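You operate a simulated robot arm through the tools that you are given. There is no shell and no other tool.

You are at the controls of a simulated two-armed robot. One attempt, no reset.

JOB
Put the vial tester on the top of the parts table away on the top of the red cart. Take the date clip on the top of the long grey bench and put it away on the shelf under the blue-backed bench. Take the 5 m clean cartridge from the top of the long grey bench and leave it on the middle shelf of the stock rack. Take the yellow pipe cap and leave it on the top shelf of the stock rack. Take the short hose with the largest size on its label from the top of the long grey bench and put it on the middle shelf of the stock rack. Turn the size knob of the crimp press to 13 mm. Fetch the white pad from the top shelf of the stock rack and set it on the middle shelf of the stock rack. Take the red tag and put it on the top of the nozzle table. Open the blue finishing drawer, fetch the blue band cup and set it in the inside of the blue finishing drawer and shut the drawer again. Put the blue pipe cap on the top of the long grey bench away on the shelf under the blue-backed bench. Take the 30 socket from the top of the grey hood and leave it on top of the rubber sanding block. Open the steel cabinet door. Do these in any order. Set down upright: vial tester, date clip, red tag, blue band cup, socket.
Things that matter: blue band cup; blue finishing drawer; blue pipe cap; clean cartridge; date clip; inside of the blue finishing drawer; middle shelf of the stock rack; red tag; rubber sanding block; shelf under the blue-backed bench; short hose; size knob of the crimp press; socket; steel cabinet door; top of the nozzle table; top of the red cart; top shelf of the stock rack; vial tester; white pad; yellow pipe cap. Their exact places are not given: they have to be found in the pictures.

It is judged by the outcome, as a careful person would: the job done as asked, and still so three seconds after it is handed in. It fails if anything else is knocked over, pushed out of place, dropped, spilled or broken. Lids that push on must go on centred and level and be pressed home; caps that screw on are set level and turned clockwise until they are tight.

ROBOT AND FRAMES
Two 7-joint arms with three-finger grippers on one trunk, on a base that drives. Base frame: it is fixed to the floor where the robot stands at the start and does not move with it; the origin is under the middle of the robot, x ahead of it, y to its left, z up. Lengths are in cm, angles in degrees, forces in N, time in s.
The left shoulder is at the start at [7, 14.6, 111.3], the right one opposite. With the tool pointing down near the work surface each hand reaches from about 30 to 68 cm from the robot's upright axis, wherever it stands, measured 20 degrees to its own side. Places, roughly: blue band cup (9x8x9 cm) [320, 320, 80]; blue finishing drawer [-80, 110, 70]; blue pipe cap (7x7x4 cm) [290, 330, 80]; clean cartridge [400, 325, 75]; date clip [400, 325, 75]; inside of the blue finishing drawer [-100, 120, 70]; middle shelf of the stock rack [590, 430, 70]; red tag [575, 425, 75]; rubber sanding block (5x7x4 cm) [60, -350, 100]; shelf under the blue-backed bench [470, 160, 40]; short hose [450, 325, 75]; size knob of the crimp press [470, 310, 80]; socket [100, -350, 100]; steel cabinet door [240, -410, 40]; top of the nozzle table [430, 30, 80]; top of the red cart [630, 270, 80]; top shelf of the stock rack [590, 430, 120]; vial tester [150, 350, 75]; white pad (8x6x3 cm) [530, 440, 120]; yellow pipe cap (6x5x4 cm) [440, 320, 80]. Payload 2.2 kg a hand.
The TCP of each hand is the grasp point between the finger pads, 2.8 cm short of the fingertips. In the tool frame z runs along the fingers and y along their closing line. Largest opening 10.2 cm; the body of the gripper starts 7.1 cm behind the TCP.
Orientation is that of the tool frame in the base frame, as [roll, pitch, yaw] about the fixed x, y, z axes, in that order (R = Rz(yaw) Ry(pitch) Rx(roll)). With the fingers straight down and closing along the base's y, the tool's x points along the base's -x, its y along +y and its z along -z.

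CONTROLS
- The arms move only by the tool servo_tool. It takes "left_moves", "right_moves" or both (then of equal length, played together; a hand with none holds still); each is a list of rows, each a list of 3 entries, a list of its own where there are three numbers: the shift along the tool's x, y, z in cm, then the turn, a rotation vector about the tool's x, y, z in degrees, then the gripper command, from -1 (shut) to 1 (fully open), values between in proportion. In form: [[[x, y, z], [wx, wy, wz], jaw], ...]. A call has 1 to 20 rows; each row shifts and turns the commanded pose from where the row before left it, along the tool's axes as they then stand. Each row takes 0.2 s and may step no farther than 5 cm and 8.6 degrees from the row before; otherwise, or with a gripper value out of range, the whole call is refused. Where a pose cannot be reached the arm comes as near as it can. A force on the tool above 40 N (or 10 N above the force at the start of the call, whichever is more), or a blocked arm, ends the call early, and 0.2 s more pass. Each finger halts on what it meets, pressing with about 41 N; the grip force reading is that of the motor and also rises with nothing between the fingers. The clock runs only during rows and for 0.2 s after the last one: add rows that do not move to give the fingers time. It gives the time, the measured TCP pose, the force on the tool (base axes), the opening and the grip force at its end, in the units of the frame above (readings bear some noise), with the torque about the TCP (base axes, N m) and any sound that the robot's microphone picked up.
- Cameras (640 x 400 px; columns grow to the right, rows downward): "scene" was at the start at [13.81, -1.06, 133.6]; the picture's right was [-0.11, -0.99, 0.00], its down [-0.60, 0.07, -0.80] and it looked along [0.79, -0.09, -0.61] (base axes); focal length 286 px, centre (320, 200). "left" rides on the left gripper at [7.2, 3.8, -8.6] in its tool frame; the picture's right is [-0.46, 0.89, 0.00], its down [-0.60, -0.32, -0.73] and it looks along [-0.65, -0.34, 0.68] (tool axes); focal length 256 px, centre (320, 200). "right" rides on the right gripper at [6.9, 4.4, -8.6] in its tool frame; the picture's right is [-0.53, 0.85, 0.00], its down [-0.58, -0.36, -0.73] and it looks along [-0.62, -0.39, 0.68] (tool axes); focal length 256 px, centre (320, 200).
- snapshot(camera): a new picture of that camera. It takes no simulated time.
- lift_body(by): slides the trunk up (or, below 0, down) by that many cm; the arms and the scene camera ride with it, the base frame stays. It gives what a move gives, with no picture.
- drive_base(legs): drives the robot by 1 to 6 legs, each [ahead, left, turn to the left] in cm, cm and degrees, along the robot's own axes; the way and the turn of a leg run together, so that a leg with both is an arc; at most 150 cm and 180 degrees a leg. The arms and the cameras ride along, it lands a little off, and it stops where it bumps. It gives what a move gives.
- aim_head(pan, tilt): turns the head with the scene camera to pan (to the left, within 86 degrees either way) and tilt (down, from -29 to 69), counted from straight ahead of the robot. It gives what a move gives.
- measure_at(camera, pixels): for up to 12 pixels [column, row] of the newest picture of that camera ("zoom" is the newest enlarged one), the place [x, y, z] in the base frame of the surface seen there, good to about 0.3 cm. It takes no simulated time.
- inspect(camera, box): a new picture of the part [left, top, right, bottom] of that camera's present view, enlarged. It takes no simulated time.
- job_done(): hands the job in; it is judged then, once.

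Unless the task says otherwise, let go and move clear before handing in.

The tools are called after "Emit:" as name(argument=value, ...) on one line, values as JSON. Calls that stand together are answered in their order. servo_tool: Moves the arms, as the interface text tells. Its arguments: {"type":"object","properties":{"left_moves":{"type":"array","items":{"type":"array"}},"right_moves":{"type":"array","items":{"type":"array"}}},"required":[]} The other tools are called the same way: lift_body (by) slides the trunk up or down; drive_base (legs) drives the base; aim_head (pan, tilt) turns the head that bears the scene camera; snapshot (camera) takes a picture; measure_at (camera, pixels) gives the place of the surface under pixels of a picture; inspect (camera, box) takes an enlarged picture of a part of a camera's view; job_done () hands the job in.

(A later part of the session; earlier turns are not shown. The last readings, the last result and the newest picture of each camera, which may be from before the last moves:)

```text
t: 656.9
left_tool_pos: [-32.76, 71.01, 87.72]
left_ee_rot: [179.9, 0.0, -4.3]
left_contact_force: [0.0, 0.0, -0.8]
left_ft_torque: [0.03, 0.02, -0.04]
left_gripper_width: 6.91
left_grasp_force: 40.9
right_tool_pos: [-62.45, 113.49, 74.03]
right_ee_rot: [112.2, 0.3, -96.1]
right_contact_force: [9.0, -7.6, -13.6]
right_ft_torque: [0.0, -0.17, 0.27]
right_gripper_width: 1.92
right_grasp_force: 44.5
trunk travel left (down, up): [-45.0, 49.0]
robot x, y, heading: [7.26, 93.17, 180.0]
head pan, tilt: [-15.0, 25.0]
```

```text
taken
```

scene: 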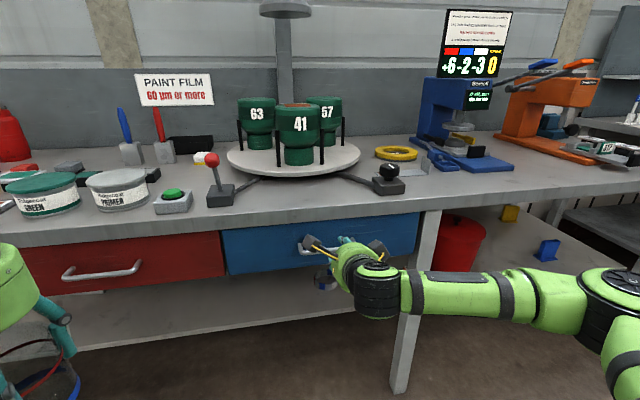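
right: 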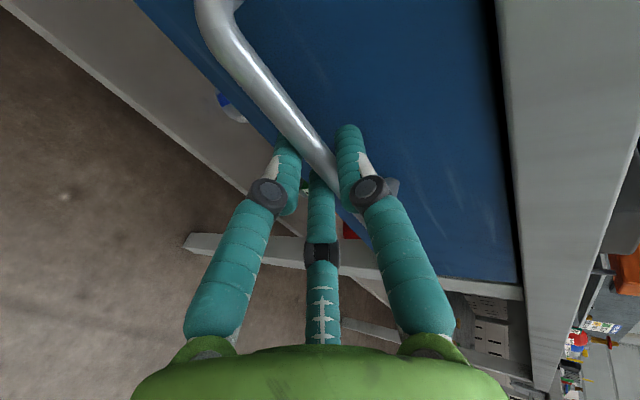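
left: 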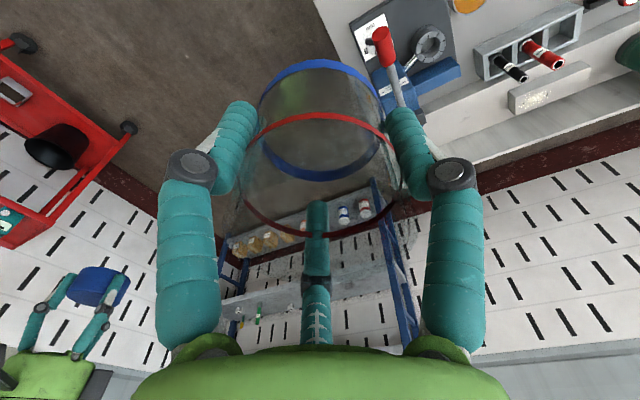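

Gripped. Pulling the drawer by driving backward along its normal, 10 first.

Emit:
drive_base(legs=[[-10, 0.8, 0]])

Emit:
snapshot(camera="scene")

```text
t: 658.1
left_tool_pos: [-22.73, 70.08, 87.64]
left_ee_rot: [179.9, -0.1, -4.4]
left_contact_force: [0.1, 0.1, -0.7]
left_ft_torque: [0.0, 0.01, -0.01]
left_gripper_width: 6.88
left_grasp_force: 40.9
right_tool_pos: [-52.54, 112.74, 74.04]
right_ee_rot: [112.1, 0.3, -96.3]
right_contact_force: [-1.6, -13.9, -18.8]
right_ft_torque: [0.19, -0.17, 0.04]
right_gripper_width: 1.91
right_grasp_force: 44.0
trunk travel left (down, up): [-45.0, 49.0]
robot x, y, heading: [17.82, 92.23, 179.6]
head pan, tilt: [-15.0, 25.0]
```

```text
taken
```

scene: 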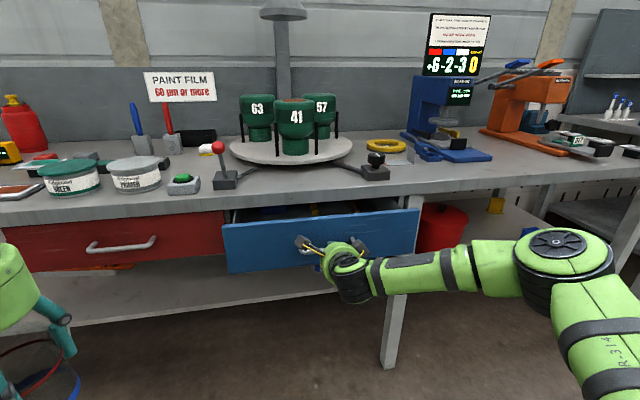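

The drawer slides out well. Pulling 15 more.

Emit:
drive_base(legs=[[-14, 1.0, 0]])

Emit:
aim_head(pan=-10, tilt=40)

Emit:
snapshot(camera="scene")

```text
t: 659.4
left_tool_pos: [-8.64, 69.09, 87.73]
left_ee_rot: [179.9, -0.1, -4.4]
left_contact_force: [0.7, 0.0, -0.4]
left_ft_torque: [-0.04, 0.01, 0.01]
left_gripper_width: 6.88
left_grasp_force: 40.9
right_tool_pos: [-38.44, 111.56, 74.06]
right_ee_rot: [112.1, 0.2, -96.0]
right_contact_force: [-1.0, -6.0, -11.2]
right_ft_torque: [0.33, -0.09, -0.45]
right_gripper_width: 1.9
right_grasp_force: 44.2
trunk travel left (down, up): [-45.0, 49.0]
robot x, y, heading: [31.0, 91.1, -180.0]
head pan, tilt: [-15.0, 25.0]
```

```text
t: 660.2
left_tool_pos: [-8.48, 69.11, 87.73]
left_ee_rot: [179.9, 0.1, -4.3]
left_contact_force: [-0.4, -0.6, -1.1]
left_ft_torque: [0.01, -0.03, 0.0]
left_gripper_width: 6.88
left_grasp_force: 40.9
right_tool_pos: [-38.31, 111.64, 73.97]
right_ee_rot: [112.1, 0.1, -96.0]
right_contact_force: [0.2, -3.2, -4.6]
right_ft_torque: [0.33, -0.12, -0.31]
right_gripper_width: 1.89
right_grasp_force: 43.9
trunk travel left (down, up): [-45.0, 49.0]
robot x, y, heading: [31.28, 91.28, -180.1]
head pan, tilt: [-10.0, 40.0]
```

```text
taken
```

scene: 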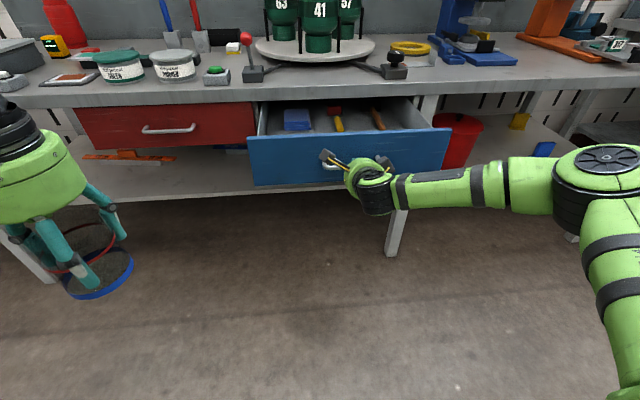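

Opened 24 cm; inside are a sponge and tools at the back. Pulling 5 more for room.

Emit:
drive_base(legs=[[-5, 0.4, 0]])

Emit:
servo_tool(right_moves=[[[0, 0, 0], [0, 0, 0], -0.6], [[0, 0, 0], [0, 0, 0], -0.1], [[0, 0, 0], [0, 0, 0], -0.1], [[0, 0, -3], [0, 0, 0], -0.1], [[0, 0, -4], [0, 0, 0], -0.1], [[0, 0, 0], [0, 0, 0], -0.1]])

Emit:
snapshot(camera="scene")

```text
t: 661.1
left_tool_pos: [-3.63, 68.67, 87.57]
left_ee_rot: [179.9, -0.1, -4.4]
left_contact_force: [0.6, -0.2, -1.0]
left_ft_torque: [0.0, 0.03, -0.02]
left_gripper_width: 6.88
left_grasp_force: 41.5
right_tool_pos: [-33.36, 111.27, 74.11]
right_ee_rot: [112.1, 0.2, -95.9]
right_contact_force: [0.1, -4.0, -7.4]
right_ft_torque: [0.16, -0.06, 0.02]
right_gripper_width: 1.91
right_grasp_force: 44.1
trunk travel left (down, up): [-45.0, 49.0]
robot x, y, heading: [36.46, 90.73, 180.2]
head pan, tilt: [-10.0, 40.0]
```

```text
t: 662.5
left_tool_pos: [-3.6, 68.78, 87.68]
left_ee_rot: [179.9, 0.1, -4.4]
left_contact_force: [0.2, -0.7, -1.2]
left_ft_torque: [-0.01, -0.02, -0.03]
left_gripper_width: 6.9
left_grasp_force: 41.1
right_tool_pos: [-26.76, 110.46, 76.54]
right_ee_rot: [112.2, 0.2, -95.9]
right_contact_force: [0.5, 0.6, 0.8]
right_ft_torque: [-0.02, -0.01, 0.0]
right_gripper_width: 4.6
right_grasp_force: 0.1
trunk travel left (down, up): [-45.0, 49.0]
robot x, y, heading: [36.55, 90.83, 180.0]
head pan, tilt: [-10.0, 40.0]
```

```text
taken
```

scene: 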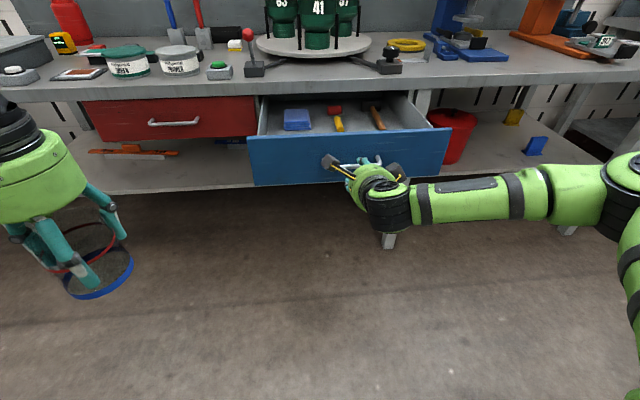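

Drawer released and staying open. Backing off, raising the trunk to look inside.

Emit:
servo_tool(right_moves=[[[0, 0, -4], [0, 0, 0], 0], [[0, 0, -4], [0, 0, 0], 0], [[0, 0, -4], [0, 0, 0], 0], [[0, 0, 0], [0, 0, 0], 0]])

Emit:
lift_body(by=35)

Emit:
aim_head(pan=-10, tilt=45)

Emit:
snapshot(camera="scene")

Emit:
inspect(camera="scene", box=[220, 110, 460, 260])

```text
t: 663.5
left_tool_pos: [-3.51, 68.75, 87.65]
left_ee_rot: [179.9, 0.0, -4.4]
left_contact_force: [-0.4, 0.0, -0.7]
left_ft_torque: [0.02, -0.01, -0.01]
left_gripper_width: 6.88
left_grasp_force: 40.7
right_tool_pos: [-15.64, 109.41, 81.34]
right_ee_rot: [112.3, 0.2, -96.0]
right_contact_force: [0.3, -0.3, 0.3]
right_ft_torque: [-0.01, 0.0, 0.03]
right_gripper_width: 5.1
right_grasp_force: 0.1
trunk travel left (down, up): [-45.0, 49.0]
robot x, y, heading: [36.21, 90.73, 180.3]
head pan, tilt: [-10.0, 40.0]
```

```text
t: 666.9
left_tool_pos: [-3.59, 68.75, 122.77]
left_ee_rot: [179.9, 0.1, -4.4]
left_contact_force: [-0.9, -0.3, -0.1]
left_ft_torque: [-0.01, 0.0, -0.02]
left_gripper_width: 6.88
left_grasp_force: 40.9
right_tool_pos: [-15.66, 109.4, 116.33]
right_ee_rot: [112.1, 0.2, -95.9]
right_contact_force: [-0.6, 0.4, 0.3]
right_ft_torque: [0.0, -0.02, -0.02]
right_gripper_width: 5.1
right_grasp_force: 0.0
trunk travel left (down, up): [-80.0, 14.0]
robot x, y, heading: [36.47, 91.01, 179.9]
head pan, tilt: [-10.0, 40.0]
```

```text
t: 667.6
left_tool_pos: [-3.72, 68.68, 122.69]
left_ee_rot: [179.8, 0.0, -4.3]
left_contact_force: [-0.1, -0.9, -0.3]
left_ft_torque: [-0.04, -0.04, 0.0]
left_gripper_width: 6.84
left_grasp_force: 41.2
right_tool_pos: [-15.65, 109.47, 116.22]
right_ee_rot: [112.1, 0.2, -95.9]
right_contact_force: [-0.8, 0.4, -0.5]
right_ft_torque: [0.01, 0.04, -0.01]
right_gripper_width: 5.11
right_grasp_force: 0.0
trunk travel left (down, up): [-80.0, 14.0]
robot x, y, heading: [36.04, 91.05, 179.9]
head pan, tilt: [-10.0, 45.0]
```

```text
taken
```

scene: 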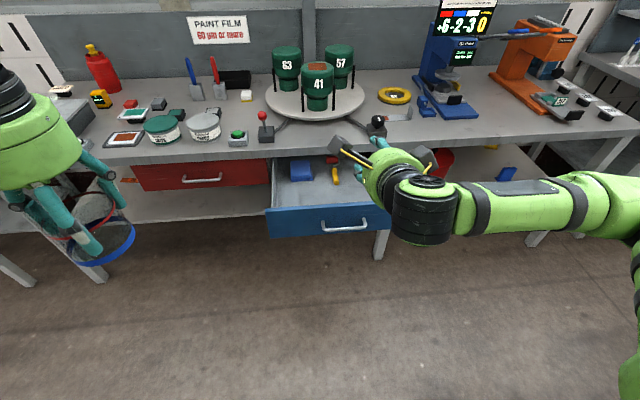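

```text
2.67 times, centred on (340, 185) of scene
```

zoom: 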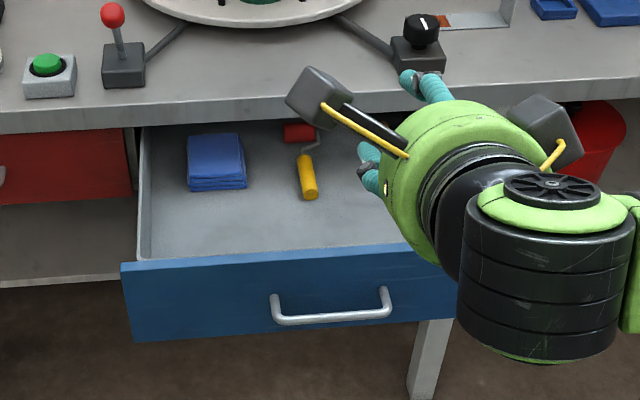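

Free floor at the front of the drawer. Measuring interior.

Emit:
measure_at(camera="zoom", pixels=[[220, 225], [280, 230], [340, 230], [160, 245], [215, 165], [310, 190], [210, 260], [380, 250], [250, 205], [145, 180], [200, 120], [330, 318]])

```text
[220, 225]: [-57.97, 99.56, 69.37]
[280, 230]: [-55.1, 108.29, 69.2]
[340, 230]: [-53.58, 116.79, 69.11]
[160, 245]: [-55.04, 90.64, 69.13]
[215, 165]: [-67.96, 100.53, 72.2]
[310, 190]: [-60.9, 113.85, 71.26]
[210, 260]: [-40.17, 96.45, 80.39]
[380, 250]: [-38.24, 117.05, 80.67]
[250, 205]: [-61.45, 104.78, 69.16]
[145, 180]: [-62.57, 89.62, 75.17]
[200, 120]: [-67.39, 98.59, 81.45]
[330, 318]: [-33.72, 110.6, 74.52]
```

Floor z 69.2; free front area. Target cup at (−51,103). Moving: retract the right hand more, sidestep right 34, extend the left hand 20.

Emit:
servo_tool(right_moves=[[[0, 0, -4], [0, 0, 0], 0], [[0, 0, -4], [0, 0, 0], 0], [[0, 0, -3], [0, 0, 0], 0], [[0, 0, 0], [0, 0, 0], 0], [[0, 0, 0], [0, 0, 0], 0], [[0, 0, 0], [0, 0, 0], 0]], left_moves=[[[-4, 0, 0], [0, 0, 0], 0.2], [[-4, 0, 0], [0, 0, 0], 0.2], [[-4, 0, 0], [0, 0, 0], 0.2], [[-4, 0, 0], [0, 0, 0], 0.2], [[-4, 0, 0], [0, 0, 0], 0.2], [[0, 0, 0], [0, 0, 0], 0.2]])

Emit:
drive_base(legs=[[0, -32.5, 0]])

Emit:
aim_head(pan=15, tilt=45)

Emit:
snapshot(camera="scene")

```text
t: 669.0
left_tool_pos: [-23.24, 70.14, 122.62]
left_ee_rot: [179.9, 0.0, -4.5]
left_contact_force: [0.1, -0.4, -0.1]
left_ft_torque: [0.04, 0.01, 0.01]
left_gripper_width: 6.87
left_grasp_force: 41.6
right_tool_pos: [-12.16, 105.93, 121.04]
right_ee_rot: [112.1, 0.2, -95.9]
right_contact_force: [0.5, -0.1, -0.4]
right_ft_torque: [-0.01, 0.03, 0.0]
right_gripper_width: 5.09
right_grasp_force: 0.1
right hand out of reach, approached as far as the arm can: row 1, 2, 3
trunk travel left (down, up): [-80.0, 14.0]
robot x, y, heading: [36.24, 91.02, 180.1]
head pan, tilt: [-10.0, 45.0]
```

```text
t: 671.1
left_tool_pos: [-23.36, 101.48, 122.56]
left_ee_rot: [-179.9, 0.0, -4.6]
left_contact_force: [0.2, -0.4, 0.6]
left_ft_torque: [0.05, 0.02, 0.03]
left_gripper_width: 6.92
left_grasp_force: 41.2
right_tool_pos: [-12.04, 137.34, 120.97]
right_ee_rot: [112.2, 0.2, -96.1]
right_contact_force: [-0.2, -0.7, 0.1]
right_ft_torque: [0.04, 0.02, -0.03]
right_gripper_width: 5.08
right_grasp_force: 0.0
trunk travel left (down, up): [-80.0, 14.0]
robot x, y, heading: [36.67, 122.03, 179.5]
head pan, tilt: [-10.0, 45.0]
```

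```text
t: 672.0
left_tool_pos: [-23.37, 101.91, 122.63]
left_ee_rot: [180.0, 0.0, -4.7]
left_contact_force: [-0.7, 0.3, -1.3]
left_ft_torque: [-0.01, -0.01, -0.02]
left_gripper_width: 6.88
left_grasp_force: 41.4
right_tool_pos: [-12.04, 137.57, 120.84]
right_ee_rot: [112.1, 0.2, -96.2]
right_contact_force: [0.5, 0.2, 0.0]
right_ft_torque: [0.01, 0.03, -0.02]
right_gripper_width: 5.09
right_grasp_force: 0.1
trunk travel left (down, up): [-80.0, 14.0]
robot x, y, heading: [36.48, 121.94, 179.4]
head pan, tilt: [15.0, 45.0]
```

```text
taken
```

scene: 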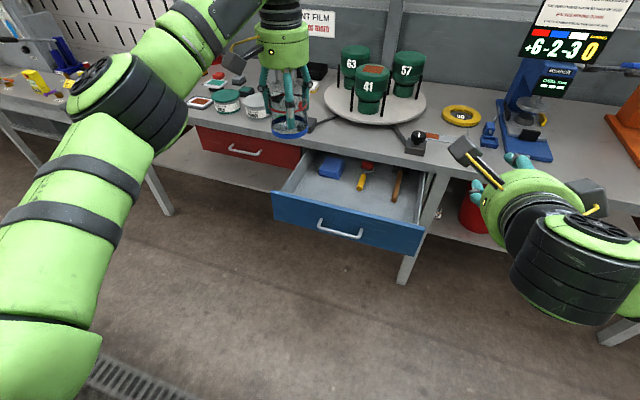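

Driving 27.5 ahead and lowering the trunk 24.

Emit:
drive_base(legs=[[27.5, 0, 0]])

Emit:
lift_body(by=-24)

Emit:
snapshot(camera="scene")

Emit:
snapshot(camera="left")

```text
t: 673.9
left_tool_pos: [-50.54, 101.32, 122.68]
left_ee_rot: [179.8, 0.1, -4.2]
left_contact_force: [0.6, 0.0, -0.5]
left_ft_torque: [-0.04, -0.01, -0.02]
left_gripper_width: 6.88
left_grasp_force: 41.4
right_tool_pos: [-39.38, 137.35, 121.03]
right_ee_rot: [112.1, 0.2, -95.9]
right_contact_force: [0.5, 0.0, -0.1]
right_ft_torque: [-0.01, 0.0, 0.02]
right_gripper_width: 5.12
right_grasp_force: 0.1
trunk travel left (down, up): [-80.0, 14.0]
robot x, y, heading: [9.06, 122.07, -179.8]
head pan, tilt: [15.0, 45.0]
```

```text
t: 676.4
left_tool_pos: [-50.64, 101.57, 98.64]
left_ee_rot: [179.9, 0.0, -4.3]
left_contact_force: [0.4, 0.6, -1.1]
left_ft_torque: [0.0, -0.03, 0.01]
left_gripper_width: 6.89
left_grasp_force: 41.0
right_tool_pos: [-39.62, 137.3, 96.91]
right_ee_rot: [112.2, 0.2, -95.9]
right_contact_force: [0.1, -0.3, 0.2]
right_ft_torque: [-0.02, 0.01, 0.0]
right_gripper_width: 5.09
right_grasp_force: 0.1
trunk travel left (down, up): [-56.0, 38.0]
robot x, y, heading: [8.95, 122.61, -180.2]
head pan, tilt: [15.0, 45.0]
```

```text
taken
```

scene: 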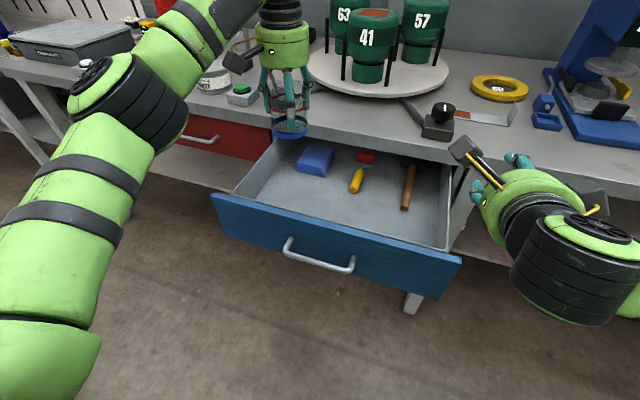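

```text
taken
```

left: 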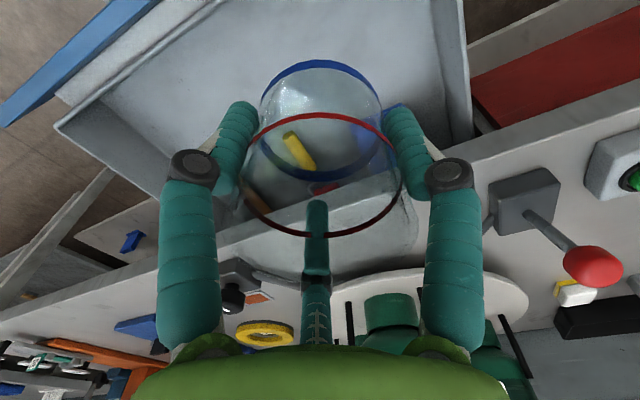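

Cup is over the front of the drawer. Descending 22, then creeping.

Emit:
servo_tool(left_moves=[[[0, 0, 4], [0, 0, 0], 0.2], [[0, 0, 4], [0, 0, 0], 0.2], [[0, 0, 4], [0, 0, 0], 0.2], [[0, 0, 4], [0, 0, 0], 0.2], [[0, 0, 0], [0, 0, 0], 0.2]])

Emit:
snapshot(camera="left")

Emit:
snapshot(camera="scene")

```text
t: 677.6
left_tool_pos: [-50.79, 101.62, 82.39]
left_ee_rot: [179.9, 0.1, -4.3]
left_contact_force: [-0.7, -0.8, -0.4]
left_ft_torque: [-0.04, 0.01, 0.02]
left_gripper_width: 6.9
left_grasp_force: 40.9
right_tool_pos: [-39.49, 137.28, 97.0]
right_ee_rot: [112.2, 0.1, -95.9]
right_contact_force: [-0.5, 0.6, -0.2]
right_ft_torque: [-0.03, 0.0, -0.03]
right_gripper_width: 5.1
right_grasp_force: 0.0
trunk travel left (down, up): [-56.0, 38.0]
robot x, y, heading: [8.92, 122.51, -180.0]
head pan, tilt: [15.0, 45.0]
```

```text
taken
```

left: 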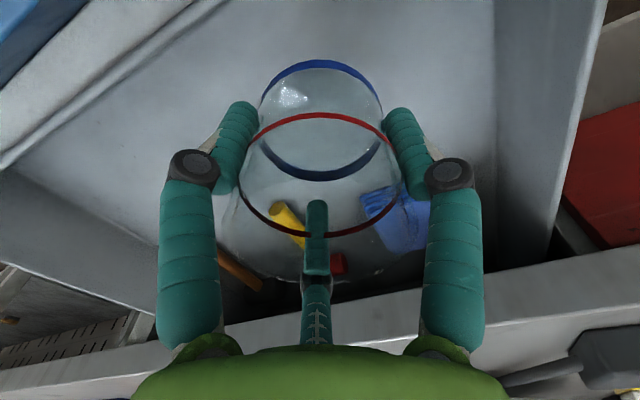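

```text
taken
```

scene: 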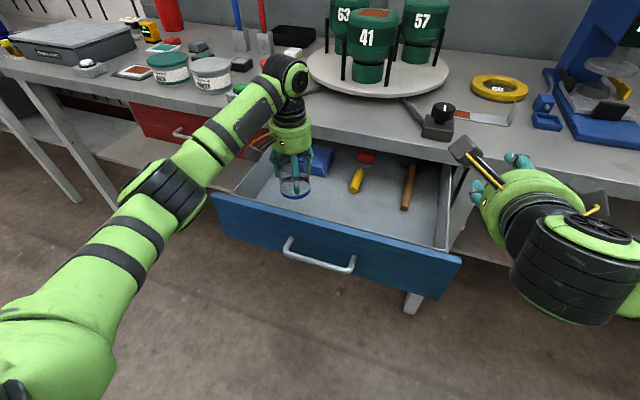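

I'll check the forearm's clearance above the drawer's front-left corner before lowering further.

Emit:
measure_at(camera="scene", pixels=[[215, 155], [200, 165], [225, 140], [180, 205], [205, 190], [218, 198], [165, 190], [240, 125]])

Emit:
inspect(camera="scene", box=[120, 50, 360, 240])

```text
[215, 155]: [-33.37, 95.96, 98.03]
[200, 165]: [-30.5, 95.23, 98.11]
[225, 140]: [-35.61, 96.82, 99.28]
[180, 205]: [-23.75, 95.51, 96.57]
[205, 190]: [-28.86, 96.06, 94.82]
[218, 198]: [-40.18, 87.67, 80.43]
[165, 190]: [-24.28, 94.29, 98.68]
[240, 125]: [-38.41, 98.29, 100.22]
```

```text
2.11 times, centred on (240, 145) of scene
```

zoom: 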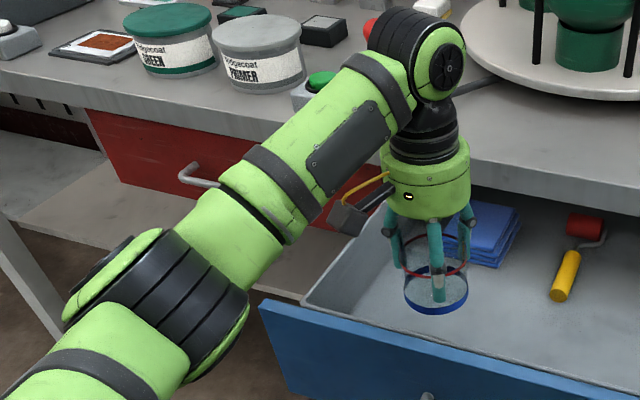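

Forearm underside would be only ~2–3 cm above the face edge. I'll raise the trunk 15 and lower with the arm instead, to steepen the forearm.

Emit:
lift_body(by=15)

Emit:
servo_tool(left_moves=[[[0, 0, 4], [0, 0, 0], 0.2], [[0, 0, 4], [0, 0, 0], 0.2], [[0, 0, 4], [0, 0, 0], 0.2], [[0, 0, 4], [0, 0, 0], 0.2], [[0, 0, 3.5], [0, 0, 0], 0.2], [[0, 0, 0], [0, 0, 0], 0.2]])

Emit:
snapshot(camera="scene")

Emit:
snapshot(camera="left")

```text
t: 679.4
left_tool_pos: [-50.84, 101.4, 97.37]
left_ee_rot: [179.9, 0.0, -4.4]
left_contact_force: [-0.2, 0.7, -1.3]
left_ft_torque: [-0.01, 0.03, 0.0]
left_gripper_width: 6.92
left_grasp_force: 41.0
right_tool_pos: [-39.63, 137.39, 111.95]
right_ee_rot: [112.2, 0.3, -95.9]
right_contact_force: [0.1, 0.4, -0.7]
right_ft_torque: [0.02, 0.05, 0.03]
right_gripper_width: 5.08
right_grasp_force: 0.1
trunk travel left (down, up): [-71.0, 23.0]
robot x, y, heading: [8.93, 122.34, -180.0]
head pan, tilt: [15.0, 45.0]
```

```text
t: 680.8
left_tool_pos: [-50.71, 101.29, 77.83]
left_ee_rot: [180.0, 0.0, -4.3]
left_contact_force: [0.7, 0.3, -0.2]
left_ft_torque: [-0.01, 0.01, -0.02]
left_gripper_width: 6.92
left_grasp_force: 40.7
right_tool_pos: [-39.69, 137.18, 111.85]
right_ee_rot: [112.1, 0.2, -95.9]
right_contact_force: [-0.1, -0.1, 0.0]
right_ft_torque: [-0.03, 0.0, 0.0]
right_gripper_width: 5.1
right_grasp_force: 0.0
trunk travel left (down, up): [-71.0, 23.0]
robot x, y, heading: [8.73, 122.52, -180.0]
head pan, tilt: [15.0, 45.0]
```

```text
taken
```

scene: 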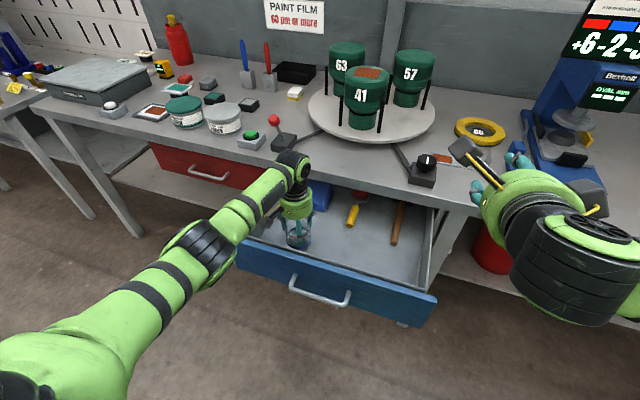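

```text
taken
```

left: 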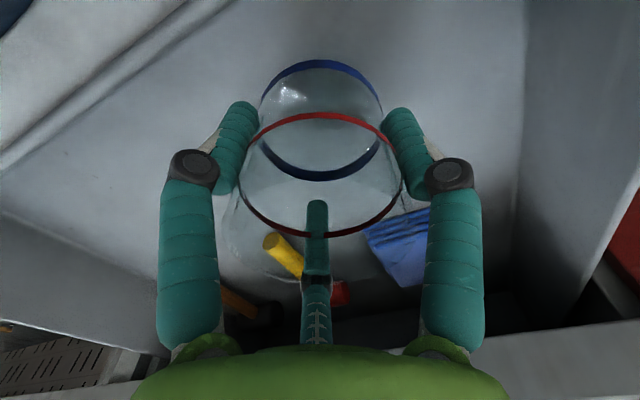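

Emit:
servo_tool(left_moves=[[[0, 0, 2], [0, 0, 0], 0.2], [[0, 0, 0.8], [0, 0, 0], 0.2], [[0, 0, 0], [0, 0, 0], 0.2]])

Emit:
servo_tool(left_moves=[[[0, 0, 0.3], [0, 0, 0], 0.2], [[0, 0, 0], [0, 0, 0], 0.2]])

Emit:
servo_tool(left_moves=[[[0, 0, 0.3], [0, 0, 0], 0.2], [[0, 0, 0], [0, 0, 0], 0.2]])

```text
t: 681.6
left_tool_pos: [-50.71, 101.38, 75.05]
left_ee_rot: [180.0, 0.0, -4.3]
left_contact_force: [-1.6, -0.3, -0.7]
left_ft_torque: [-0.02, -0.02, 0.01]
left_gripper_width: 6.87
left_grasp_force: 40.7
right_tool_pos: [-39.56, 137.44, 111.98]
right_ee_rot: [112.2, 0.1, -96.0]
right_contact_force: [0.0, -1.3, 0.3]
right_ft_torque: [0.0, -0.01, -0.05]
right_gripper_width: 5.1
right_grasp_force: 0.0
trunk travel left (down, up): [-71.0, 23.0]
robot x, y, heading: [8.96, 122.3, -179.7]
head pan, tilt: [15.0, 45.0]
```

```text
t: 682.2
left_tool_pos: [-50.76, 101.45, 74.82]
left_ee_rot: [179.9, 0.0, -4.3]
left_contact_force: [-0.3, 1.0, -0.2]
left_ft_torque: [0.01, 0.03, 0.0]
left_gripper_width: 6.88
left_grasp_force: 40.7
right_tool_pos: [-39.59, 137.32, 111.98]
right_ee_rot: [112.2, 0.1, -95.9]
right_contact_force: [0.1, -0.3, 0.3]
right_ft_torque: [0.02, 0.0, -0.02]
right_gripper_width: 5.12
right_grasp_force: 0.1
trunk travel left (down, up): [-71.0, 23.0]
robot x, y, heading: [8.97, 122.25, -180.0]
head pan, tilt: [15.0, 45.0]
```

```text
t: 682.8
left_tool_pos: [-50.88, 101.45, 74.66]
left_ee_rot: [180.0, 0.1, -4.3]
left_contact_force: [0.2, -0.6, 3.9]
left_ft_torque: [-0.04, -0.16, -0.01]
left_gripper_width: 6.88
left_grasp_force: 40.6
right_tool_pos: [-39.47, 137.22, 111.9]
right_ee_rot: [112.1, 0.2, -95.9]
right_contact_force: [0.9, 1.0, 0.5]
right_ft_torque: [-0.02, -0.02, -0.02]
right_gripper_width: 5.07
right_grasp_force: 0.2
trunk travel left (down, up): [-71.0, 23.0]
robot x, y, heading: [8.8, 122.05, -179.9]
head pan, tilt: [15.0, 45.0]
```

Contact. Opening and rising.

Emit:
servo_tool(left_moves=[[[0, 0, 0], [0, 0, 0], 0.42], [[0, 0, 0], [0, 0, 0], 0.6], [[0, 0, 0], [0, 0, 0], 0.9], [[0, 0, 0], [0, 0, 0], 0.9], [[0, 0, -3], [0, 0, 0], 0.9], [[0, 0, -4], [0, 0, 0], 0.9], [[0, 0, -5], [0, 0, 0], 0.9], [[0, 0, -5], [0, 0, 0], 0.9], [[0, 0, 0], [0, 0, 0], 0.9]])

Emit:
snapshot(camera="left")

Emit:
snapshot(camera="scene")

```text
t: 684.8
left_tool_pos: [-50.97, 101.25, 91.34]
left_ee_rot: [179.8, -0.1, -4.3]
left_contact_force: [-0.1, 0.4, -0.1]
left_ft_torque: [0.03, -0.02, 0.01]
left_gripper_width: 9.69
left_grasp_force: 0.0
right_tool_pos: [-39.55, 137.33, 111.9]
right_ee_rot: [112.2, 0.2, -95.9]
right_contact_force: [-0.6, 0.1, -0.6]
right_ft_torque: [0.0, -0.02, 0.02]
right_gripper_width: 5.11
right_grasp_force: 0.0
trunk travel left (down, up): [-71.0, 23.0]
robot x, y, heading: [8.87, 122.4, -179.9]
head pan, tilt: [15.0, 45.0]
```

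```text
taken
```

left: 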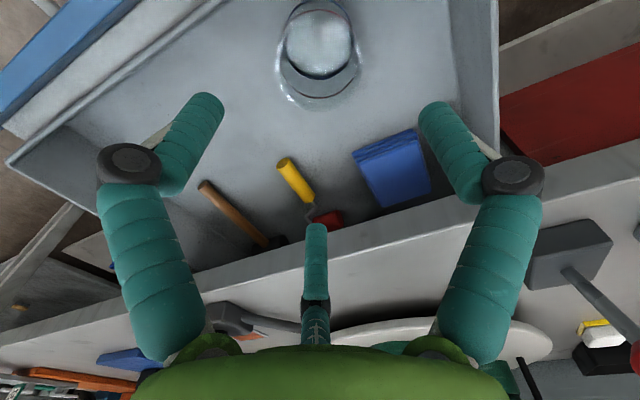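

```text
taken
```

scene: 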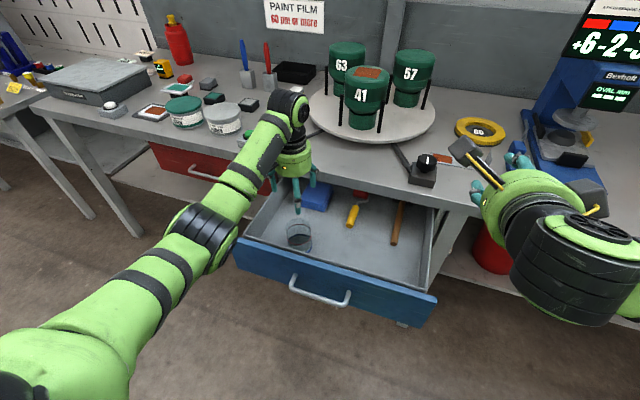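

Emit:
inspect(camera="scene", box=[260, 195, 340, 275])

Emit:
inspect(camera="left", box=[250, 0, 390, 130])

```text
5.00 times, centred on (300, 235) of scene
```

zoom: 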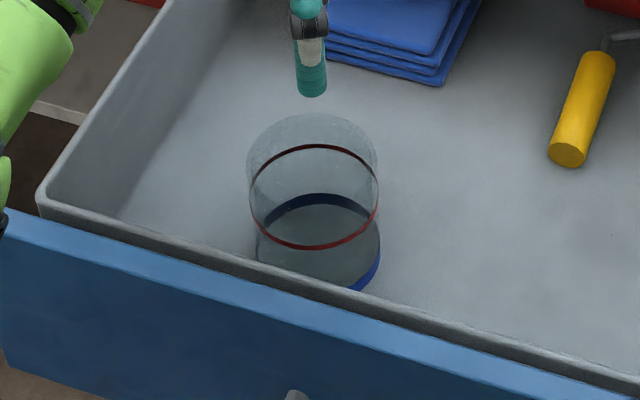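

```text
3.08 times, centred on (320, 65) of left
```

zoom: 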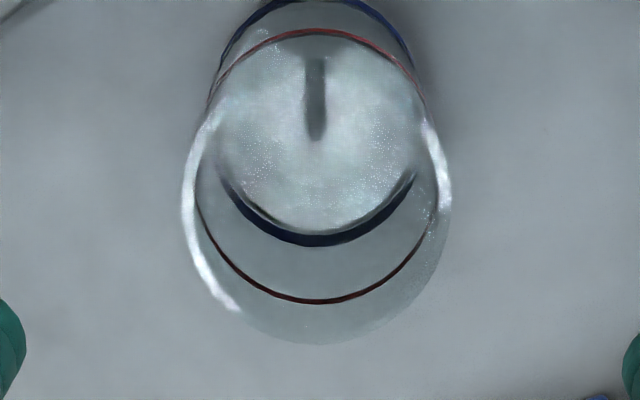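

The cup stands upright in the drawer. Now to close it: lift the left hand, back off, sidestep so the right hand faces the drawer's middle, and close the right jaw.

Emit:
servo_tool(left_moves=[[[0, 0, -4], [0, 0, 0], 0.9], [[0, 0, -4], [0, 0, 0], 0.9], [[0, 0, -4], [0, 0, 0], 0.9], [[0, 0, 0], [0, 0, 0], 0.9]], right_moves=[[[0, 0, 0], [0, 0, 0], -1], [[0, 0, 0], [0, 0, 0], -1], [[0, 0, 0], [0, 0, 0], -1], [[0, 0, 0], [0, 0, 0], -1]])

Emit:
drive_base(legs=[[-28, 0, 0], [0, 26.5, 0]])

Emit:
lift_body(by=-34.3)

Emit:
aim_head(pan=-10, tilt=40)

Emit:
snapshot(camera="scene")

```text
t: 685.8
left_tool_pos: [-50.91, 101.42, 103.45]
left_ee_rot: [179.9, -0.1, -4.3]
left_contact_force: [0.2, 0.4, 0.0]
left_ft_torque: [-0.02, 0.04, 0.02]
left_gripper_width: 9.71
left_grasp_force: 0.1
right_tool_pos: [-39.58, 137.3, 112.0]
right_ee_rot: [112.2, 0.2, -96.0]
right_contact_force: [-0.2, 0.2, 0.3]
right_ft_torque: [0.03, 0.0, 0.04]
right_gripper_width: 0.21
right_grasp_force: 31.8
trunk travel left (down, up): [-71.0, 23.0]
robot x, y, heading: [8.76, 122.03, -180.2]
head pan, tilt: [15.0, 45.0]
```

```text
t: 689.2
left_tool_pos: [-23.12, 75.6, 103.45]
left_ee_rot: [179.8, 0.0, -4.4]
left_contact_force: [1.0, -0.3, -0.4]
left_ft_torque: [-0.03, -0.02, -0.04]
left_gripper_width: 9.65
left_grasp_force: 0.1
right_tool_pos: [-11.85, 111.45, 112.03]
right_ee_rot: [112.1, 0.1, -96.0]
right_contact_force: [-1.2, -0.1, -0.3]
right_ft_torque: [0.0, 0.01, 0.04]
right_gripper_width: 0.22
right_grasp_force: 31.9
trunk travel left (down, up): [-71.0, 23.0]
robot x, y, heading: [36.61, 95.9, 179.8]
head pan, tilt: [15.0, 45.0]
```

```text
t: 692.5
left_tool_pos: [-23.04, 75.57, 69.1]
left_ee_rot: [179.9, 0.0, -4.4]
left_contact_force: [0.4, 0.3, -0.1]
left_ft_torque: [0.01, 0.02, 0.01]
left_gripper_width: 9.68
left_grasp_force: 0.1
right_tool_pos: [-11.86, 111.36, 77.66]
right_ee_rot: [112.2, 0.2, -96.0]
right_contact_force: [-0.7, 0.0, 0.5]
right_ft_torque: [0.02, -0.02, 0.01]
right_gripper_width: 0.2
right_grasp_force: 31.3
trunk travel left (down, up): [-36.7, 57.3]
robot x, y, heading: [36.73, 95.95, 179.9]
head pan, tilt: [15.0, 45.0]
```

```text
t: 693.4
left_tool_pos: [-23.04, 75.58, 69.23]
left_ee_rot: [179.8, 0.0, -4.4]
left_contact_force: [-0.1, 0.2, 0.3]
left_ft_torque: [0.0, -0.03, 0.0]
left_gripper_width: 9.68
left_grasp_force: 0.1
right_tool_pos: [-11.91, 111.37, 77.64]
right_ee_rot: [112.3, 0.2, -96.0]
right_contact_force: [-0.8, 0.7, -0.3]
right_ft_torque: [0.05, 0.0, -0.05]
right_gripper_width: 0.21
right_grasp_force: 31.3
trunk travel left (down, up): [-36.7, 57.3]
robot x, y, heading: [36.91, 96.13, 179.9]
head pan, tilt: [-10.0, 40.0]
```

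```text
taken
```

scene: 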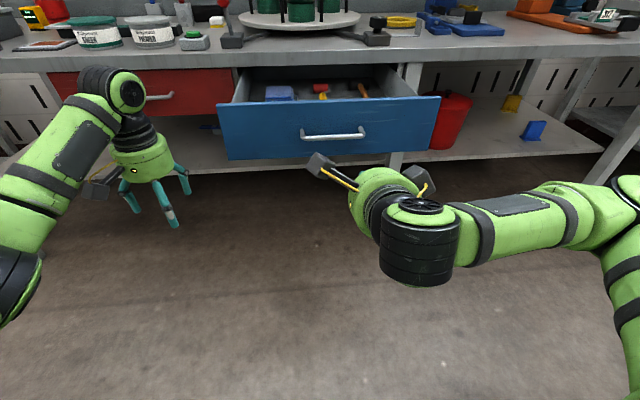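

The left hand sticks out too far; retracting it 24 and raising it before I push forward.

Emit:
servo_tool(left_moves=[[[4, 0, -2.5], [0, 0, 0], 0.9], [[4, 0, -2.5], [0, 0, 0], 0.9], [[4, 0, -2.5], [0, 0, 0], 0.9], [[4, 0, -2.5], [0, 0, 0], 0.9], [[4, 0, -2.5], [0, 0, 0], 0.9], [[4, 0, -2.5], [0, 0, 0], 0.9], [[0, 0, 0], [0, 0, 0], 0.9]])

Emit:
drive_base(legs=[[20, 0.5, 0]])

Emit:
snapshot(camera="scene")

Emit:
snapshot(camera="right")

```text
t: 695.0
left_tool_pos: [1.05, 73.7, 84.21]
left_ee_rot: [179.9, -0.1, -4.5]
left_contact_force: [-0.1, 0.5, 0.0]
left_ft_torque: [0.02, -0.06, 0.01]
left_gripper_width: 9.68
left_grasp_force: 0.0
right_tool_pos: [-11.9, 111.18, 77.61]
right_ee_rot: [112.2, 0.2, -96.1]
right_contact_force: [-0.5, -0.1, 0.6]
right_ft_torque: [-0.01, 0.0, 0.05]
right_gripper_width: 0.21
right_grasp_force: 31.4
trunk travel left (down, up): [-36.7, 57.3]
robot x, y, heading: [36.67, 96.16, 180.0]
head pan, tilt: [-10.0, 40.0]
```

```text
t: 696.6
left_tool_pos: [-18.89, 73.0, 84.21]
left_ee_rot: [179.9, 0.1, -4.4]
left_contact_force: [-0.1, -0.7, -0.4]
left_ft_torque: [-0.03, 0.0, -0.01]
left_gripper_width: 9.7
left_grasp_force: 0.0
right_tool_pos: [-31.72, 110.79, 77.72]
right_ee_rot: [112.2, 0.2, -95.9]
right_contact_force: [-0.2, -0.2, 0.1]
right_ft_torque: [0.01, -0.02, 0.02]
right_gripper_width: 0.21
right_grasp_force: 31.4
trunk travel left (down, up): [-36.7, 57.3]
robot x, y, heading: [16.83, 95.72, -179.8]
head pan, tilt: [-10.0, 40.0]
```

```text
taken
```

scene: 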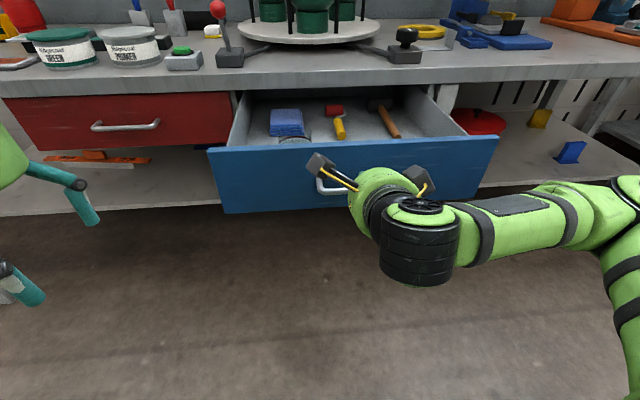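

```text
taken
```

right: 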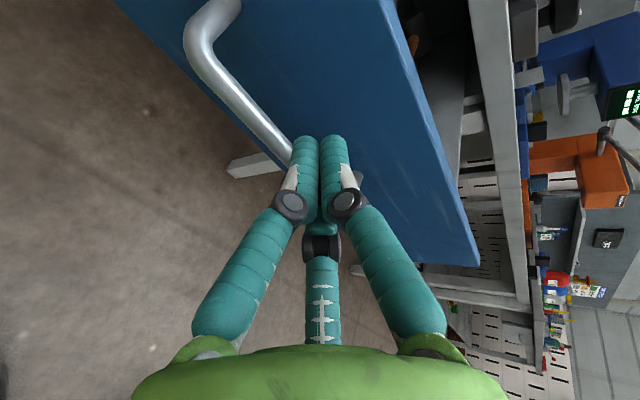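

Fingertips aim at the face just above the handle. Pushing in short legs to keep it gentle.

Emit:
drive_base(legs=[[4, 0, 0], [5, -0.4, 0]])

Emit:
drive_base(legs=[[6, -0.5, 0], [6, -0.5, 0]])

Emit:
snapshot(camera="scene")

```text
t: 698.0
left_tool_pos: [-28.05, 73.51, 84.1]
left_ee_rot: [179.9, -0.1, -4.3]
left_contact_force: [-1.3, 0.0, 0.2]
left_ft_torque: [0.04, -0.05, 0.02]
left_gripper_width: 9.68
left_grasp_force: 0.1
right_tool_pos: [-40.94, 111.0, 77.61]
right_ee_rot: [112.3, 0.2, -95.8]
right_contact_force: [-0.1, -0.2, -0.3]
right_ft_torque: [0.01, 0.02, 0.0]
right_gripper_width: 0.22
right_grasp_force: 31.5
trunk travel left (down, up): [-36.7, 57.3]
robot x, y, heading: [7.43, 95.74, -179.9]
head pan, tilt: [-10.0, 40.0]
```

```text
t: 699.6
left_tool_pos: [-39.97, 74.38, 84.15]
left_ee_rot: [179.9, 0.0, -4.4]
left_contact_force: [0.2, -0.4, 1.0]
left_ft_torque: [0.03, -0.02, -0.04]
left_gripper_width: 9.69
left_grasp_force: 0.0
right_tool_pos: [-52.9, 112.17, 77.48]
right_ee_rot: [112.2, 0.2, -95.8]
right_contact_force: [-0.1, 0.7, -0.2]
right_ft_torque: [0.05, -0.04, 0.04]
right_gripper_width: 0.19
right_grasp_force: 31.6
trunk travel left (down, up): [-36.7, 57.3]
robot x, y, heading: [-4.39, 96.84, -180.1]
head pan, tilt: [-10.0, 40.0]
```

```text
taken
```

scene: 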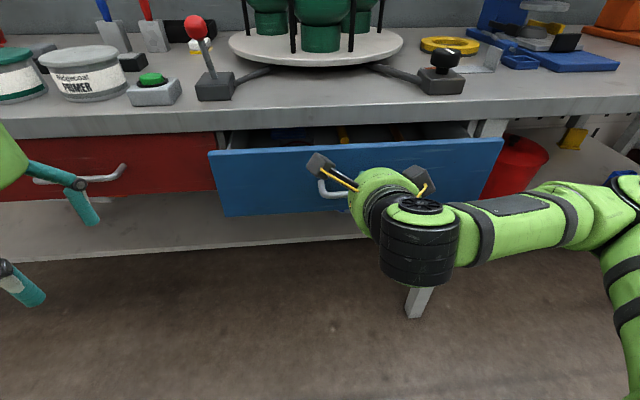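

Half closed. Continuing in small legs until it seats.

Emit:
drive_base(legs=[[5, -0.4, 0], [4, -0.3, 0]])

Emit:
drive_base(legs=[[2, -0.1, 0]])

Emit:
inspect(camera="scene", box=[180, 80, 520, 290])

```text
t: 701.0
left_tool_pos: [-49.25, 75.03, 84.17]
left_ee_rot: [179.9, 0.0, -4.3]
left_contact_force: [0.0, -0.3, 0.4]
left_ft_torque: [0.02, -0.05, -0.03]
left_gripper_width: 9.68
left_grasp_force: 0.0
right_tool_pos: [-62.02, 112.77, 77.6]
right_ee_rot: [112.2, 0.2, -95.9]
right_contact_force: [-0.6, -0.6, 0.1]
right_ft_torque: [-0.01, 0.01, 0.01]
right_gripper_width: 0.21
right_grasp_force: 31.7
trunk travel left (down, up): [-36.7, 57.3]
robot x, y, heading: [-13.79, 98.02, -179.9]
head pan, tilt: [-10.0, 40.0]
```

```text
t: 701.8
left_tool_pos: [-51.14, 75.21, 84.15]
left_ee_rot: [179.9, 0.0, -4.3]
left_contact_force: [-1.0, -0.1, -0.2]
left_ft_torque: [0.01, -0.02, 0.05]
left_gripper_width: 9.67
left_grasp_force: 0.1
right_tool_pos: [-64.0, 112.82, 77.6]
right_ee_rot: [112.2, 0.2, -95.8]
right_contact_force: [0.4, 0.5, -0.5]
right_ft_torque: [-0.01, -0.04, 0.03]
right_gripper_width: 0.22
right_grasp_force: 31.5
trunk travel left (down, up): [-36.7, 57.3]
robot x, y, heading: [-15.51, 97.56, -180.0]
head pan, tilt: [-10.0, 40.0]
```

```text
1.88 times, centred on (350, 185) of scene
```

zoom: 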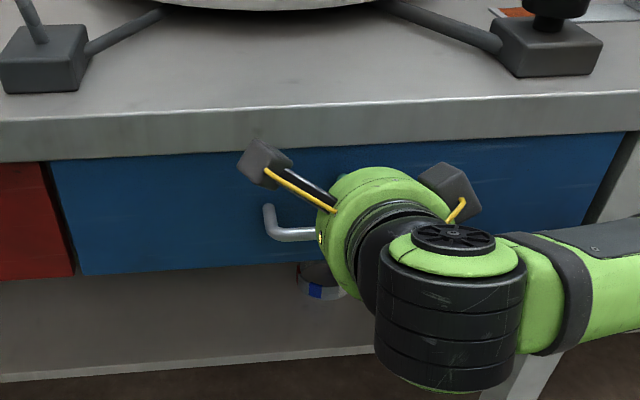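

Emit:
measure_at(camera="zoom", pixels=[[100, 220], [200, 220], [560, 190], [30, 220], [220, 200]])

Emit:
servo_tool(right_moves=[[[0, 0, 0.4], [0, 0, 0], -1], [[0, 0, 0.4], [0, 0, 0], -1], [[0, 0, 0], [0, 0, 0], -1]])

```text
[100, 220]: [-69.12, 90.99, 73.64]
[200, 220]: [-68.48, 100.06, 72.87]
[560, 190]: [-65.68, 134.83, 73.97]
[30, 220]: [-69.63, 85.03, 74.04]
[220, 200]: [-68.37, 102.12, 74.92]
```

```text
t: 702.6
left_tool_pos: [-51.09, 75.22, 84.21]
left_ee_rot: [179.8, 0.2, -4.2]
left_contact_force: [0.3, 0.2, 0.3]
left_ft_torque: [0.02, -0.03, -0.01]
left_gripper_width: 9.71
left_grasp_force: 0.0
right_tool_pos: [-64.75, 112.93, 77.33]
right_ee_rot: [112.1, 0.3, -95.8]
right_contact_force: [2.5, 0.2, 0.5]
right_ft_torque: [0.03, 0.01, -0.02]
right_gripper_width: 0.2
right_grasp_force: 31.7
trunk travel left (down, up): [-36.7, 57.3]
robot x, y, heading: [-15.55, 98.13, -179.9]
head pan, tilt: [-10.0, 40.0]
```

The face is back at its closed position (−69.1 at y 91, −65.7 at y 135). One small push to confirm the stop.

Emit:
servo_tool(right_moves=[[[0, 0, 0.4], [0, 0, 0], -1], [[0, 0, 0], [0, 0, 0], -1]])

Emit:
servo_tool(right_moves=[[[0, 0, -3], [0, 0, 0], -1], [[0, 0, -4], [0, 0, 0], -1], [[0, 0, 0], [0, 0, 0], -1]])

Emit:
drive_base(legs=[[-45, 0, 0]])

Emit:
snapshot(camera="scene")

Emit:
measure_at(camera="scene", pixels=[[260, 180], [300, 180], [350, 175], [240, 180]])

```text
t: 703.2
left_tool_pos: [-50.85, 75.27, 84.47]
left_ee_rot: [179.7, 0.3, -4.4]
left_contact_force: [-0.4, 0.0, -0.1]
left_ft_torque: [0.03, -0.05, 0.05]
left_gripper_width: 9.68
left_grasp_force: 0.1
right_tool_pos: [-64.78, 112.92, 77.26]
right_ee_rot: [112.1, 0.2, -95.6]
right_contact_force: [24.3, -0.2, 0.5]
right_ft_torque: [0.01, 0.12, -0.08]
right_gripper_width: 0.21
right_grasp_force: 31.8
trunk travel left (down, up): [-36.7, 57.3]
robot x, y, heading: [-14.94, 97.38, -179.8]
head pan, tilt: [-10.0, 40.0]
```

```text
t: 704.0
left_tool_pos: [-51.19, 75.18, 84.27]
left_ee_rot: [179.8, 0.2, -4.4]
left_contact_force: [-0.1, -0.6, 0.6]
left_ft_torque: [-0.01, 0.0, -0.01]
left_gripper_width: 9.67
left_grasp_force: 0.2
right_tool_pos: [-62.34, 110.69, 80.67]
right_ee_rot: [112.4, 0.2, -96.0]
right_contact_force: [-0.1, 0.4, 0.2]
right_ft_torque: [0.01, 0.02, 0.01]
right_gripper_width: 0.21
right_grasp_force: 31.6
right hand out of reach, approached as far as the arm can: row 1, 2
trunk travel left (down, up): [-36.7, 57.3]
robot x, y, heading: [-15.5, 97.97, -179.8]
head pan, tilt: [-10.0, 40.0]
```

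```text
t: 706.7
left_tool_pos: [-5.66, 75.14, 84.26]
left_ee_rot: [179.8, 0.1, -4.1]
left_contact_force: [0.6, 0.4, -0.1]
left_ft_torque: [0.02, 0.03, -0.02]
left_gripper_width: 9.69
left_grasp_force: 0.1
right_tool_pos: [-16.96, 110.47, 80.68]
right_ee_rot: [112.2, 0.1, -95.8]
right_contact_force: [0.2, -0.8, -1.5]
right_ft_torque: [-0.03, -0.01, -0.03]
right_gripper_width: 0.2
right_grasp_force: 31.8
trunk travel left (down, up): [-36.7, 57.3]
robot x, y, heading: [29.8, 98.41, -179.6]
head pan, tilt: [-10.0, 40.0]
```

```text
taken
```

scene: 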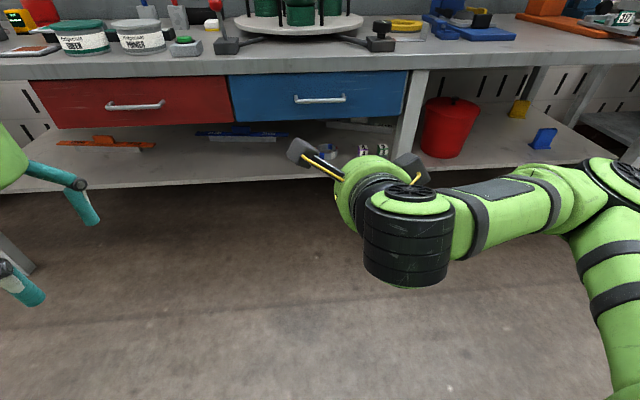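

```text
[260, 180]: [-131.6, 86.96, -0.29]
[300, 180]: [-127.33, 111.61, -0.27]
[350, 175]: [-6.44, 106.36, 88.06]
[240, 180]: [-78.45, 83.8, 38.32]
```

The drawer is fully shut. Now I'll restore the right hand to point down.

Emit:
servo_tool(right_moves=[[[0, 0, 0], [0, 0, -8.2], 0], [[0, 0, 0], [0, 0, -8.2], 0], [[0, 0, 0], [0, 0, -8.2], 0], [[0, 0, 0], [0, 0, -8.2], 0], [[0, 0, 0], [0, 0, -8.2], 0], [[0, 0, 0], [0, 0, -8.2], 0], [[0, 0, 0], [0, 0, -8.2], 0], [[0, 0, 0], [0, 0, -8.2], 0], [[0, 0, 0], [0, 0, -8.2], 0], [[0, 0, 0], [0, 0, -8.2], 0], [[0, 0, 0], [0, 0, -8], 0], [[0, 0, 0], [0, 0, 0], 0.5]])

Emit:
lift_body(by=36)

Emit:
servo_tool(right_moves=[[[0, 0, 0], [0, 8.4, 0], 0.5], [[0, 0, 0], [0, 8.4, 0], 0.5], [[0, 0, 0], [0, 8.4, 0], 0.5], [[0, 0, 0], [0, 8.4, 0], 0.5], [[0, 0, 0], [0, 8.4, 0], 0.5], [[0, 0, 0], [0, 8.4, 0], 0.5], [[0, 0, 0], [0, 8.4, 0], 0.5], [[0, 0, 0], [0, 8.4, 0], 0.5], [[0, 0, 0], [0, 0, 0], 0.5]])

```text
t: 709.3
left_tool_pos: [-5.65, 75.25, 84.17]
left_ee_rot: [179.9, 0.0, -4.2]
left_contact_force: [-0.3, -0.1, -0.9]
left_ft_torque: [-0.03, -0.02, 0.01]
left_gripper_width: 9.71
left_grasp_force: 0.1
right_tool_pos: [-17.02, 110.52, 80.72]
right_ee_rot: [-179.2, 67.7, -4.9]
right_contact_force: [0.4, 0.6, -0.3]
right_ft_torque: [0.0, -0.02, 0.0]
right_gripper_width: 7.63
right_grasp_force: 0.0
trunk travel left (down, up): [-36.7, 57.3]
robot x, y, heading: [29.95, 97.95, -179.8]
head pan, tilt: [-10.0, 40.0]
```

```text
t: 712.8
left_tool_pos: [-5.81, 75.19, 120.24]
left_ee_rot: [179.9, 0.0, -4.1]
left_contact_force: [-0.3, 0.4, 0.0]
left_ft_torque: [-0.02, 0.0, 0.01]
left_gripper_width: 9.71
left_grasp_force: 0.0
right_tool_pos: [-17.04, 110.43, 116.66]
right_ee_rot: [-179.3, 67.7, -5.1]
right_contact_force: [0.1, 0.5, 0.0]
right_ft_torque: [0.02, -0.04, 0.0]
right_gripper_width: 7.65
right_grasp_force: 0.1
trunk travel left (down, up): [-72.7, 21.3]
robot x, y, heading: [29.81, 98.01, -179.8]
head pan, tilt: [-10.0, 40.0]
```

```text
t: 714.8
left_tool_pos: [-5.71, 75.25, 120.27]
left_ee_rot: [179.9, 0.2, -4.2]
left_contact_force: [-0.4, -0.1, 0.3]
left_ft_torque: [0.04, 0.03, 0.02]
left_gripper_width: 9.71
left_grasp_force: 0.1
right_tool_pos: [-17.03, 110.48, 116.67]
right_ee_rot: [-179.8, 0.4, -5.6]
right_contact_force: [1.1, -0.5, 0.2]
right_ft_torque: [-0.03, 0.03, 0.0]
right_gripper_width: 7.66
right_grasp_force: 0.0
trunk travel left (down, up): [-72.7, 21.3]
robot x, y, heading: [29.7, 97.91, -179.8]
head pan, tilt: [-10.0, 40.0]
```

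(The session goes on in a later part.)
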